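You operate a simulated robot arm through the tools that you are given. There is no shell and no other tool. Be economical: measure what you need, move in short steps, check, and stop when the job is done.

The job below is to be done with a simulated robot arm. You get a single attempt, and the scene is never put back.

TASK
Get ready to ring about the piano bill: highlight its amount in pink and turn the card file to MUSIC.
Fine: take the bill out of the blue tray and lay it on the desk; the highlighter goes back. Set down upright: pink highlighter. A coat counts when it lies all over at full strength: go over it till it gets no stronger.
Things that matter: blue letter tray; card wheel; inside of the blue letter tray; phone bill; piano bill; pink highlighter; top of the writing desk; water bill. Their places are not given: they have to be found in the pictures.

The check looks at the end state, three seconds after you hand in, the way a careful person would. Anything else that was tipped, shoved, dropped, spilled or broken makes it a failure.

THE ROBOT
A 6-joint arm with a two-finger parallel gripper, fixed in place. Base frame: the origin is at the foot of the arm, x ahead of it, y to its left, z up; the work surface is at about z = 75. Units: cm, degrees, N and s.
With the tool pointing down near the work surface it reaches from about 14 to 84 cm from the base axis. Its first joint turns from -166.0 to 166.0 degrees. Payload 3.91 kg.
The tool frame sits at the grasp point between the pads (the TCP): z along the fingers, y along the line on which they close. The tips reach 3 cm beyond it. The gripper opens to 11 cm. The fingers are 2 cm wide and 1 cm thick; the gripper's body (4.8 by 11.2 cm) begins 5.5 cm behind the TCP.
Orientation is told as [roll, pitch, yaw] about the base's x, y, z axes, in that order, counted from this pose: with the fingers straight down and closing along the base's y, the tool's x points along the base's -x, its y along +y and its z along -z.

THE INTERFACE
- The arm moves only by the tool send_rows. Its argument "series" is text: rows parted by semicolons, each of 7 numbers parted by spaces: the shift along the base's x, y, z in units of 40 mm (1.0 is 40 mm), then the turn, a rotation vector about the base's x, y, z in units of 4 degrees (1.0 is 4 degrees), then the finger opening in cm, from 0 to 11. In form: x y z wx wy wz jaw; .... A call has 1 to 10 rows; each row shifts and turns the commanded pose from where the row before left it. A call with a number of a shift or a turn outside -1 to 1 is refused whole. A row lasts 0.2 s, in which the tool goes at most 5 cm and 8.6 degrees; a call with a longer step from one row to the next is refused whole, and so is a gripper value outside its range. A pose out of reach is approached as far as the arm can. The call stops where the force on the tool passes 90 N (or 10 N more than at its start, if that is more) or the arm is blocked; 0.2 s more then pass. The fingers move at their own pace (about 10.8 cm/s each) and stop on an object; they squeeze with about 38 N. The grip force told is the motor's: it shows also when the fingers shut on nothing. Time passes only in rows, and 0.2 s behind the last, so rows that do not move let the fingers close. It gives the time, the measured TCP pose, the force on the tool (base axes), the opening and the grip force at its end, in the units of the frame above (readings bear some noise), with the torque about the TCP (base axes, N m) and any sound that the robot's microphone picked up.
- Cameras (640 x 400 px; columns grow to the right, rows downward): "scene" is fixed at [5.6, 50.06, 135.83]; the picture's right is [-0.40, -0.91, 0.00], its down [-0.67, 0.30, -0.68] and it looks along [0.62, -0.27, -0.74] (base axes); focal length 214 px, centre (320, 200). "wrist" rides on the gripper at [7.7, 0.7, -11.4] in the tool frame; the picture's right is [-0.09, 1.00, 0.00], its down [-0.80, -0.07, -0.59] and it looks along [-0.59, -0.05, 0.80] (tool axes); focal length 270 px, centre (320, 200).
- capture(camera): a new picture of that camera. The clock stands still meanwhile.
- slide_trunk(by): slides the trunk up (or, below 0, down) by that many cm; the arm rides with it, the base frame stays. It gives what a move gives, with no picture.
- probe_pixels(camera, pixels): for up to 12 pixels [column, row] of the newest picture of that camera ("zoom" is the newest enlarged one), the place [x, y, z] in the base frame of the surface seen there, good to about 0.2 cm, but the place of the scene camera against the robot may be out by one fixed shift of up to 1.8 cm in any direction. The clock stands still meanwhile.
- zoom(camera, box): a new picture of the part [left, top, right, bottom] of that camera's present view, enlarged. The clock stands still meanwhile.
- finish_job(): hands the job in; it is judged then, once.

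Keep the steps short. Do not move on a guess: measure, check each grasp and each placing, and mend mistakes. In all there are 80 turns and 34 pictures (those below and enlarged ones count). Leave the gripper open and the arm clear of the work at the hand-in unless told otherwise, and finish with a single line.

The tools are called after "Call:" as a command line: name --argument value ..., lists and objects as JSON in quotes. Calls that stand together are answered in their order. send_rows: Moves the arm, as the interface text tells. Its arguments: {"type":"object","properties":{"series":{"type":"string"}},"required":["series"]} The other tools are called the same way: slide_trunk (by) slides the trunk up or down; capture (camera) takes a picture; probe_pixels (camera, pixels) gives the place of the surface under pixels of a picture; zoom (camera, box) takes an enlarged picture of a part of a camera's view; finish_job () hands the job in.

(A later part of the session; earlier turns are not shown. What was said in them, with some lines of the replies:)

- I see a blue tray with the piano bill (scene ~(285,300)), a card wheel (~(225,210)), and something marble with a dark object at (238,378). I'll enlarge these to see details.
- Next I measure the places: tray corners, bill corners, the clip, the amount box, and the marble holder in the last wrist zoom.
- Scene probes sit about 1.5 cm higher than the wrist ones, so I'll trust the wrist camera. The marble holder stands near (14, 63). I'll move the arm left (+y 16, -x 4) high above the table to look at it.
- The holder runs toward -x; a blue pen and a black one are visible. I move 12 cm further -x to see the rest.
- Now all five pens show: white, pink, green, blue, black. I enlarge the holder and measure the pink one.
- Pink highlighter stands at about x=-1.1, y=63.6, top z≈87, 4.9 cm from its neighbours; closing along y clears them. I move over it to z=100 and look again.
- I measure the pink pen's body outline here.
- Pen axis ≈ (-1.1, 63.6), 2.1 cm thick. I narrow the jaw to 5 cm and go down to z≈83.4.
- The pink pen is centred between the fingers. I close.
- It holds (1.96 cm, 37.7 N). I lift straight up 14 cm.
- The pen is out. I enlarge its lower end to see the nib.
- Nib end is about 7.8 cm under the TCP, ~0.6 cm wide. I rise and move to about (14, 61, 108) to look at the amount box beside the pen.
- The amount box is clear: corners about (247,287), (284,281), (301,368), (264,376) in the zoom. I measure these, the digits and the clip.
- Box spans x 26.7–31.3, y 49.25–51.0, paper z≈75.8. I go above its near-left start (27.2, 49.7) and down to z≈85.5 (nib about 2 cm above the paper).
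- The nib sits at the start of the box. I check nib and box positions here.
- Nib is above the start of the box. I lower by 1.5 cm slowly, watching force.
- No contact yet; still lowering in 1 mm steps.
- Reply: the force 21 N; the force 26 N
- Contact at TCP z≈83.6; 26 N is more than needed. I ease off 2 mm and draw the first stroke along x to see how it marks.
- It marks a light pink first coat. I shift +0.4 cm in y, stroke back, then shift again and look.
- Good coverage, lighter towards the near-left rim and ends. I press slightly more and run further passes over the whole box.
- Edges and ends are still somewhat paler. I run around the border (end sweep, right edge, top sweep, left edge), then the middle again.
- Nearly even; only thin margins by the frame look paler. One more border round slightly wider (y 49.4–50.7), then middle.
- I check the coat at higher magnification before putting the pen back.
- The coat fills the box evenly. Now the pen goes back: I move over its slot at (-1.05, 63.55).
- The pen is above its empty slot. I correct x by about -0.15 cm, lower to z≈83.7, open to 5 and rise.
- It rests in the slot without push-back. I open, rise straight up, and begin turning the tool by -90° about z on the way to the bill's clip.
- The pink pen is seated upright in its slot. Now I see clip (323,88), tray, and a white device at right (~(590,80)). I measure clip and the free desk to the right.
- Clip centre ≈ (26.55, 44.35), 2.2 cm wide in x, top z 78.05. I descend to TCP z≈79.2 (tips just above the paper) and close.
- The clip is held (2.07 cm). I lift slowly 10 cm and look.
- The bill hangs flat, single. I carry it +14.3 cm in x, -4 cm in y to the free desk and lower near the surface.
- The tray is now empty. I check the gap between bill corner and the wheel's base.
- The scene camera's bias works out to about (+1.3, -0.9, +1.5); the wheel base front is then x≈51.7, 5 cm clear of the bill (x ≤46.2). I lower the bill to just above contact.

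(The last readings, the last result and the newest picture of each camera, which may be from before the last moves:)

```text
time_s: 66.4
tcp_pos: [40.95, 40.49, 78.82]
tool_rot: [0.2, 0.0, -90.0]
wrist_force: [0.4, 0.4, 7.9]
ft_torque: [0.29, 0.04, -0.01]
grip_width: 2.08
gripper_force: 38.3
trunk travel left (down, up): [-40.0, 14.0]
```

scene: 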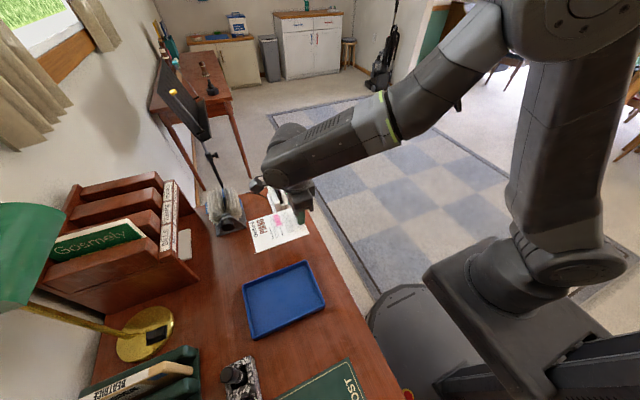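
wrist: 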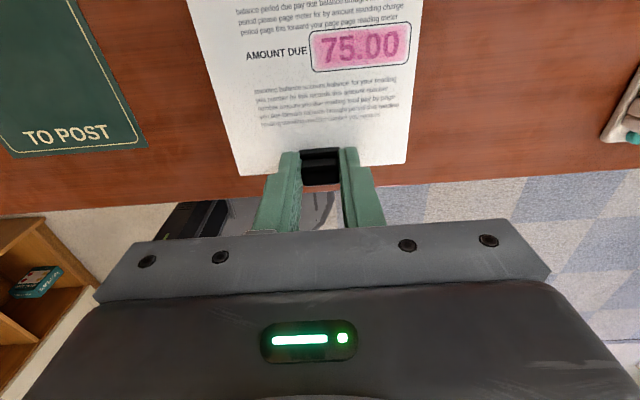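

The bill touches the desk (8 N). I open, rise straight up, then turn back to yaw 0 while moving toward the wheel.

Call:
send_rows --series "0 0 0.02 0 0 0 5; 0 0 0 0 0 0 5; 0 0 0 0 0 0 5; 0 0 0.5 0 0 0 5; 0 0 1 0 0 0 5; 0 0 1 0 0 0 5; 0 0 1 0 0 0 5; 0 0 1 0 0 0 5; 0 0 1 0 0 1 5; 0 0 0 0 0 1 5"

Call:
send_rows --series "0 0.2 0 0 0 1 5; 0 0.2 0 0 0 1 5; 0 0.2 0 0 0 1 5; 0 0.2 0 0 0 1 5; 0 0.2 0 0 0 1 5; 0 0.2 0 0 0 1 5; 0 0.2 0 0 0 1 5; 0 0.2 0 0 0 1 5; 0 0.2 0 0 0 1 5; 0 0.2 0 0 0 1 5"

Call:
send_rows --series "0 0.25 0 0 0 1 5; 0 0.25 0 0 0 1 5; 0 0.25 0 0 0 1 5; 0 0.25 0 0 0 1 5; 0 0.25 0 0 0 1 5; 0 0.25 0 0 0 1 5; 0 0.25 0 0 0 1 5; 0 0.25 0 0 0 1 5; 0 0.25 0 0 0 1 5; 0 0.25 0 0 0 1 5"

Call:
send_rows --series "0 0.2 -0.3 0 0 0.5 6; 0 0.2 -0.3 0 0 0 6; 0 0 0 0 0 0 6"

Call:
capture --camera "wrist"

```text
time_s: 68.6
tcp_pos: [40.77, 40.45, 100.88]
tool_rot: [0.0, -0.1, -82.0]
wrist_force: [-0.4, 0.4, 0.3]
ft_torque: [0.02, 0.02, 0.0]
grip_width: 4.99
gripper_force: 0.1
trunk travel left (down, up): [-40.0, 14.0]
```

```text
time_s: 70.8
tcp_pos: [40.9, 48.55, 100.8]
tool_rot: [0.0, 0.0, -41.9]
wrist_force: [-0.1, -0.3, -0.1]
ft_torque: [0.01, 0.0, -0.01]
grip_width: 4.99
gripper_force: 0.1
trunk travel left (down, up): [-40.0, 14.0]
```

```text
time_s: 73.0
tcp_pos: [40.76, 58.59, 100.83]
tool_rot: [0.1, -0.1, -2.0]
wrist_force: [-0.5, 0.5, -0.6]
ft_torque: [-0.02, 0.0, 0.0]
grip_width: 5.02
gripper_force: 0.1
trunk travel left (down, up): [-40.0, 14.0]
```

```text
time_s: 73.8
tcp_pos: [40.74, 60.14, 98.44]
tool_rot: [0.0, 0.1, 0.1]
wrist_force: [0.4, -0.6, 0.0]
ft_torque: [-0.03, -0.03, 0.01]
grip_width: 5.98
gripper_force: 0.2
trunk travel left (down, up): [-40.0, 14.0]
```

```text
5 pictures are left
```

wrist: 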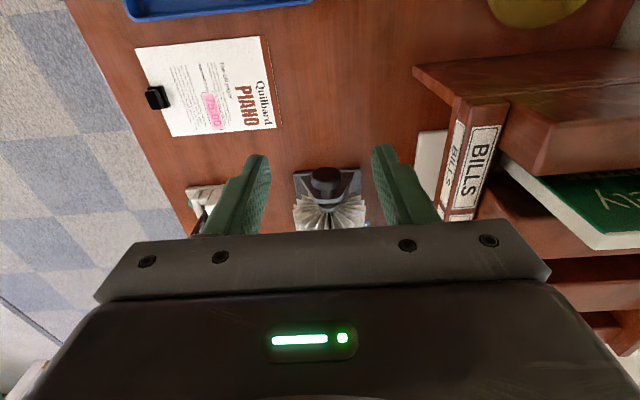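

The bill lies flat on the desk. Knob shows at (326,180), stand around it. I measure it.

Call:
probe_pixels --camera "wrist" --pixels '[[326, 172], [326, 182], [314, 182], [339, 182], [326, 190], [313, 174], [339, 174], [326, 204], [296, 172], [360, 170], [330, 215], [300, 190]]'

Call:
zoom --camera "wrist" --box '[270, 150, 390, 230]'

```text
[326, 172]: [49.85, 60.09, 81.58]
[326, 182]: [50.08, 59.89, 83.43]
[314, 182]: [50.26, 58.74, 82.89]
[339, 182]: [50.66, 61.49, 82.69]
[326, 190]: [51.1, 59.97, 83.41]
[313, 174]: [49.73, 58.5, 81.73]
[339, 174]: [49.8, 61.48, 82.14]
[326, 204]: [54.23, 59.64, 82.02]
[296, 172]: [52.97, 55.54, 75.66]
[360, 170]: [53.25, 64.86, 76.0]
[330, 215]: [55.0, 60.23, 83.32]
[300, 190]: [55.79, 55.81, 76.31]
```

```text
5.00 times, centred on (330, 190) of wrist
```

zoom: 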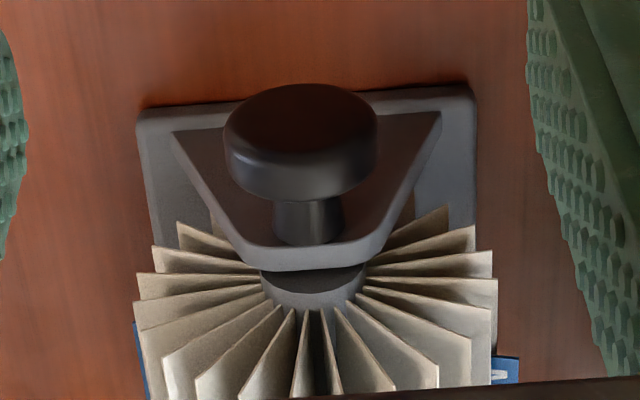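

Knob: axis ≈ (y 60.05, z 81.85), radius 1.6, x 49.8–51.1. I measure where the blue tabs sit (right one MUSIC, left one other).

Call:
probe_pixels --camera "zoom" --pixels '[[505, 372], [515, 362], [498, 362], [140, 350], [138, 330], [145, 380], [310, 270], [480, 300], [150, 305], [310, 320], [305, 390], [370, 380]]'

Call:
probe_pixels --camera "scene" --pixels '[[205, 209], [206, 204], [205, 212], [224, 200], [223, 194], [241, 203], [243, 207]]'

```text
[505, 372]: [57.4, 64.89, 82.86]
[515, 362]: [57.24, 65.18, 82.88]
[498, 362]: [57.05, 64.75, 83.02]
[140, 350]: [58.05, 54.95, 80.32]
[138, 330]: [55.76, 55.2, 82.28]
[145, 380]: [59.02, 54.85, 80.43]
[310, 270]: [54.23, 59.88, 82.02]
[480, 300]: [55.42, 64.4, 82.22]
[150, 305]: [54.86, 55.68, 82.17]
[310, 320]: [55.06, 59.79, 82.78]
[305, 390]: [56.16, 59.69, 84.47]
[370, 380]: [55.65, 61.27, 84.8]
```

```text
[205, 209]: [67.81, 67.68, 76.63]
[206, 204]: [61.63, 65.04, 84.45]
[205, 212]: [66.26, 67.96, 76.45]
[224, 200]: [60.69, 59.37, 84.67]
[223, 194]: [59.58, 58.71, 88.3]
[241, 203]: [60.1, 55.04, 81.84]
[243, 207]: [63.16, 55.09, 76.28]
```

MUSIC sits at about 11° above horizontal on the +y side; it needs about +79° about +x to stand on top. I'll use the open fingers as a spanner on the knob: tilt -18° first, approach along the tool's axis, then swing to +61°.

Call:
send_rows --series "0.483 0.15 -0.352 -0.9 0 0 6; 0.483 0.15 -0.352 -0.9 0 0 6; 0.483 0.15 -0.352 -0.9 0 0 6; 0.483 0.15 -0.352 -0.9 0 0 6; 0.483 0.15 -0.352 -0.9 0 0 6; 0 0 0 0 0 0 6; 0 0 0 0 0 0 6"

```text
time_s: 75.4
tcp_pos: [47.6, 59.02, 92.7]
tool_rot: [-18.1, -0.1, 0.1]
wrist_force: [-0.4, -0.8, -0.1]
ft_torque: [-0.02, 0.03, -0.01]
grip_width: 5.99
gripper_force: 0.0
out of reach, approached as far as the arm can: row 4, 5
trunk travel left (down, up): [-40.0, 14.0]
```

Out of reach with that tilt. I'll start from +5° tilt instead and ratchet in two strokes. First turn back to +5°.

Call:
send_rows --series "0 0 0 0.96 0 0 6; 0 0 0 0.96 0 0 6; 0 0 0 0.96 0 0 6; 0 0 0 0.96 0 0 6; 0 0 0 0.96 0 0 6; 0 0 0 0.95 0 0 6; 0 0 0 0 0 0 6"

```text
time_s: 77.0
tcp_pos: [47.43, 58.98, 92.65]
tool_rot: [4.9, 0.1, 0.0]
wrist_force: [-0.6, 0.2, 0.4]
ft_torque: [-0.01, -0.02, 0.0]
grip_width: 6.0
gripper_force: 0.1
trunk travel left (down, up): [-40.0, 14.0]
```

Call:
send_rows --series "0.37 0.025 -0.1 0 0 0 6; 0.37 0.025 -0.11 0 0 0 6; 0 0 0 0 0 0 6; 0 0.06 -0.7 0 0 0 6; 0 0.06 -0.7 0 0 0 6; 0 0.06 -0.7 0 0 0 6; 0 0.037 -0.38 0 0 0 6; 0 0 0 0 0 0 6"

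```text
time_s: 78.8
tcp_pos: [50.56, 60.06, 81.92]
tool_rot: [5.0, 0.0, -0.1]
wrist_force: [-0.4, -0.2, -0.4]
ft_torque: [0.0, 0.0, -0.01]
grip_width: 5.99
gripper_force: 0.0
trunk travel left (down, up): [-40.0, 14.0]
```

At the knob centre with no contact force. I close on it.

Call:
send_rows --series "0 0 0 0 0 0 2; 0 0 0 0 0 0 2; 0 0 0 0 0 0 2; 0 0 0 0 0 0 2"

```text
time_s: 79.8
tcp_pos: [50.47, 59.97, 81.92]
tool_rot: [4.9, 0.1, -0.2]
wrist_force: [-4.1, -16.3, -6.0]
ft_torque: [-0.05, 0.21, -0.22]
grip_width: 3.73
gripper_force: 44.9
trunk travel left (down, up): [-40.0, 14.0]
```

Gripped: 3.73 cm, with a side push of -16 N in y, so the knob centre is slightly lower in y and z. I follow it by small shifts.

Call:
send_rows --series "-0.02 -0.05 -0.03 0 0 0 2; 0 0 0 0 0 0 2; 0 0 0 0.5 0 0 2; 0 0 0 0.5 0 0 2; 0 0 0 0 0 0 2"

```text
time_s: 81.0
tcp_pos: [50.61, 59.9, 81.93]
tool_rot: [9.1, -0.1, 0.1]
wrist_force: [9.7, -1.1, 0.4]
ft_torque: [-0.01, -0.06, -0.13]
grip_width: 3.76
gripper_force: 44.6
trunk travel left (down, up): [-40.0, 14.0]
```

The turn goes smoothly with low forces. I continue by +36°.

Call:
send_rows --series "0 0 0 0.9 0 0 2; 0 0 0 0.9 0 0 2; 0 0 0 0.9 0 0 2; 0 0 0 0.9 0 0 2; 0 0 0 0.9 0 0 2; 0 0 0 0.9 0 0 2; 0 0 0 0.9 0 0 2; 0 0 0 0.9 0 0 2; 0 0 0 0.9 0 0 2; 0 0 0 0.9 0 0 2"

Call:
zoom --camera "scene" --box '[180, 160, 280, 240]'

```text
time_s: 83.2
tcp_pos: [50.58, 59.76, 81.78]
tool_rot: [45.1, 0.1, -0.1]
wrist_force: [18.4, -7.6, 0.9]
ft_torque: [0.01, 0.12, 0.08]
grip_width: 3.72
gripper_force: 45.0
trunk travel left (down, up): [-40.0, 14.0]
```

```text
5.00 times, centred on (230, 200) of scene
```

zoom: 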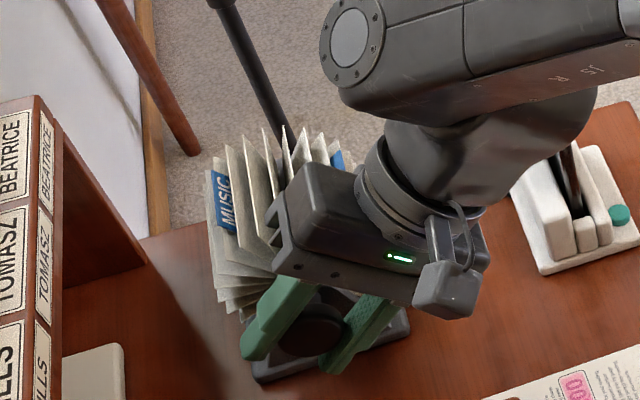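

MUSIC has climbed about 40°. I relax the small side forces, open, swing back to about +5° around the knob.

Call:
send_rows --series "0.04 -0.02 0 0 0 0 2; 0 0 0 0 0 0 5.6; 0 0 0 0 0 0 5.6; 0 0 0 0 0 0 5.6; 0 0 0 -1 0 0 5.6; 0 0 0 -1 0 0 5.6; 0 0 0 -1 0 0 5.6; 0 0 0 -1 0 0 5.6; 0 0 0 -1 0 0 5.6; 0 0 0 -1 0 0 5.6"

Call:
send_rows --series "0 0 0 -1 0 0 5.6; 0 0 0 -1 0 0 5.6; 0 0 0 -1 0 0 5.6; 0 0 0 -1 0 0 5.6; 0 0 0 0 0 0 5.6; 0 0 0 0 0 0 2; 0 0 0 0 0 0 2; 0 0 0 0 0 0 2; 0 0 0 0 0 0 2"

```text
time_s: 85.4
tcp_pos: [50.39, 59.76, 81.87]
tool_rot: [21.0, -0.1, -0.1]
wrist_force: [-0.3, 0.5, 0.5]
ft_torque: [0.02, 0.01, -0.02]
grip_width: 5.6
gripper_force: 0.0
trunk travel left (down, up): [-40.0, 14.0]
```

```text
time_s: 87.4
tcp_pos: [50.56, 59.89, 81.89]
tool_rot: [5.1, -0.1, 0.0]
wrist_force: [4.2, 13.8, 6.2]
ft_torque: [0.05, -0.15, 0.15]
grip_width: 3.75
gripper_force: 45.4
trunk travel left (down, up): [-40.0, 14.0]
```

Regripped. I turn another +39° (with a 0.1 cm y relief).

Call:
send_rows --series "0.01 0.03 0 0.975 0 0 2; 0 0 0 0.975 0 0 2; 0 0 0 0.975 0 0 2; 0 0 0 0.975 0 0 2; 0 0 0 0.975 0 0 2; 0 0 0 0.975 0 0 2; 0 0 0 0.975 0 0 2; 0 0 0 0.975 0 0 2; 0 0 0 0.975 0 0 2; 0 0 0 0.975 0 0 2"

Call:
zoom --camera "scene" --box '[180, 160, 280, 240]'

```text
time_s: 89.6
tcp_pos: [50.55, 59.72, 81.94]
tool_rot: [44.1, 0.1, 0.0]
wrist_force: [-3.3, -14.9, -1.4]
ft_torque: [-0.04, 0.02, -0.27]
grip_width: 3.76
gripper_force: 44.7
trunk travel left (down, up): [-40.0, 14.0]
```

```text
5.00 times, centred on (230, 200) of scene
```

zoom: 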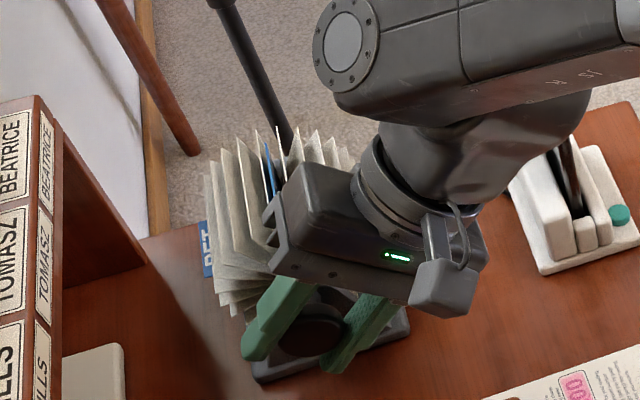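

MUSIC is now the blue edge near the top at (268,165) in the zoom. I measure its place.

Call:
probe_pixels --camera "zoom" --pixels '[[267, 150], [268, 160], [270, 175], [272, 185], [208, 260], [205, 235], [262, 160], [276, 140], [256, 145], [209, 245]]'

```text
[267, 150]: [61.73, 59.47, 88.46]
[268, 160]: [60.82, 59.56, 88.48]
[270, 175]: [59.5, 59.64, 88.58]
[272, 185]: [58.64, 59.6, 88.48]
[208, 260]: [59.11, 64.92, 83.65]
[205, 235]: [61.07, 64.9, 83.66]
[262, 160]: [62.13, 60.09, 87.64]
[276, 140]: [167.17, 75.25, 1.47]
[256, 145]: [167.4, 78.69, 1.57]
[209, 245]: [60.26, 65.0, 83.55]
```

MUSIC's edge is at y≈59.6, z≈87 — straight above the axle (59.9). I release and retract along the tool's axis, then straighten up.

Call:
send_rows --series "0 0 0 0 0 0 5.6; 0 0 0 0 0 0 5.6; 0 0 0 0 0 0 5.6; 0 -0.35 0.36 0 0 0 5.6; 0 -0.5 0.52 0 0 0 5.6; 0 -0.5 0.52 0 0 0 5.6; 0 -0.5 0.52 0 0 0 5.6; -0.3 0 0.8 0 0 0 5.6; -0.3 0 0.8 0 0 0 5.6"

Call:
send_rows --series "-0.5 -0.3 0.2 -1 0 0 8; -0.5 -0.3 0.2 -1 0 0 8; -0.5 -0.3 0.2 -1 0 0 8; -0.5 -0.3 0.2 -1 0 0 8; -0.5 -0.3 0.2 -1 0 0 8; -0.5 -0.3 0.2 -1 0 0 8; -0.5 -0.3 0.2 -1 0 0 8; 0 0 0 -1 0 0 8; 0 0 0 -1 0 0 8; 0 0 0 -1 0 0 8"

Call:
zoom --camera "scene" --box '[180, 160, 280, 240]'

```text
time_s: 91.6
tcp_pos: [48.14, 52.53, 96.11]
tool_rot: [44.0, 0.0, -0.2]
wrist_force: [0.3, -0.9, 0.2]
ft_torque: [0.03, 0.02, 0.02]
grip_width: 5.58
gripper_force: 0.1
trunk travel left (down, up): [-40.0, 14.0]
```

```text
time_s: 93.8
tcp_pos: [34.16, 44.24, 101.59]
tool_rot: [3.9, 0.0, -0.1]
wrist_force: [0.1, -0.4, -0.7]
ft_torque: [-0.02, -0.03, -0.03]
grip_width: 7.98
gripper_force: 0.1
trunk travel left (down, up): [-40.0, 14.0]
```

```text
5.00 times, centred on (230, 200) of scene
```

zoom: 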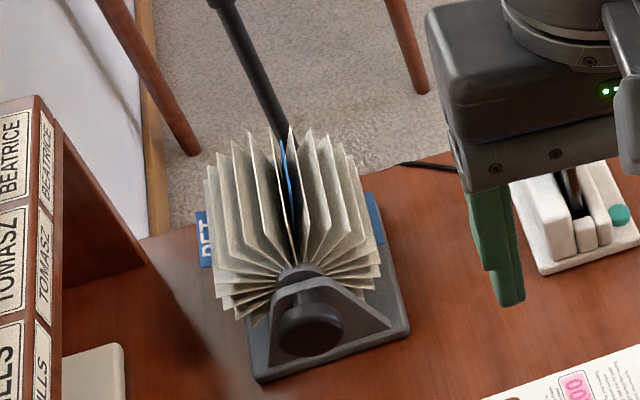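

The wheel settled exactly in its home detent with the MUSIC divider where the former one stood. A last overall look.

Call:
send_rows --series "-0.6 -0.6 0.5 -1 0 0 11; -0.6 -0.6 0.5 0 0 0 11; -0.6 -0.6 0 0 0 0 11; -0.6 -0.6 0 0 0 0 11; 0 0 0 0 0 0 11"

Call:
capture --camera "scene"

```text
time_s: 95.0
tcp_pos: [24.56, 34.41, 105.47]
tool_rot: [0.0, 0.1, 0.1]
wrist_force: [-0.1, 0.4, 0.1]
ft_torque: [0.02, 0.01, -0.02]
grip_width: 10.99
gripper_force: 0.0
trunk travel left (down, up): [-40.0, 14.0]
```

```text
0 pictures are left
```

scene: 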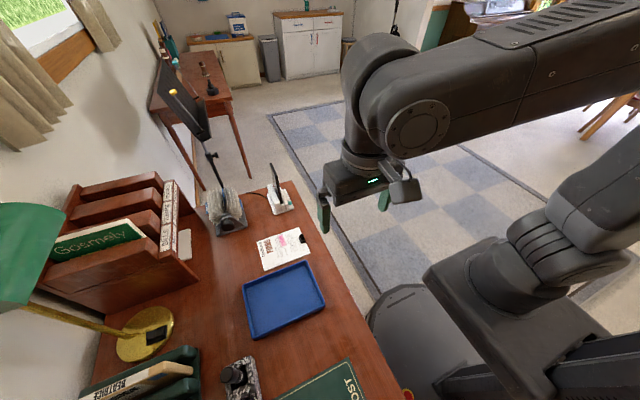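

The marked bill is on the desk, the tray is empty, the wheel is on MUSIC, the pen is back upright, and the arm is clear with the gripper open. I hand in.

Call:
finish_job

```text
The job is handed in.
```

The piano bill lies on the desk with its amount highlighted in pink, the highlighter is back upright in its holder, and the card wheel is turned to MUSIC.
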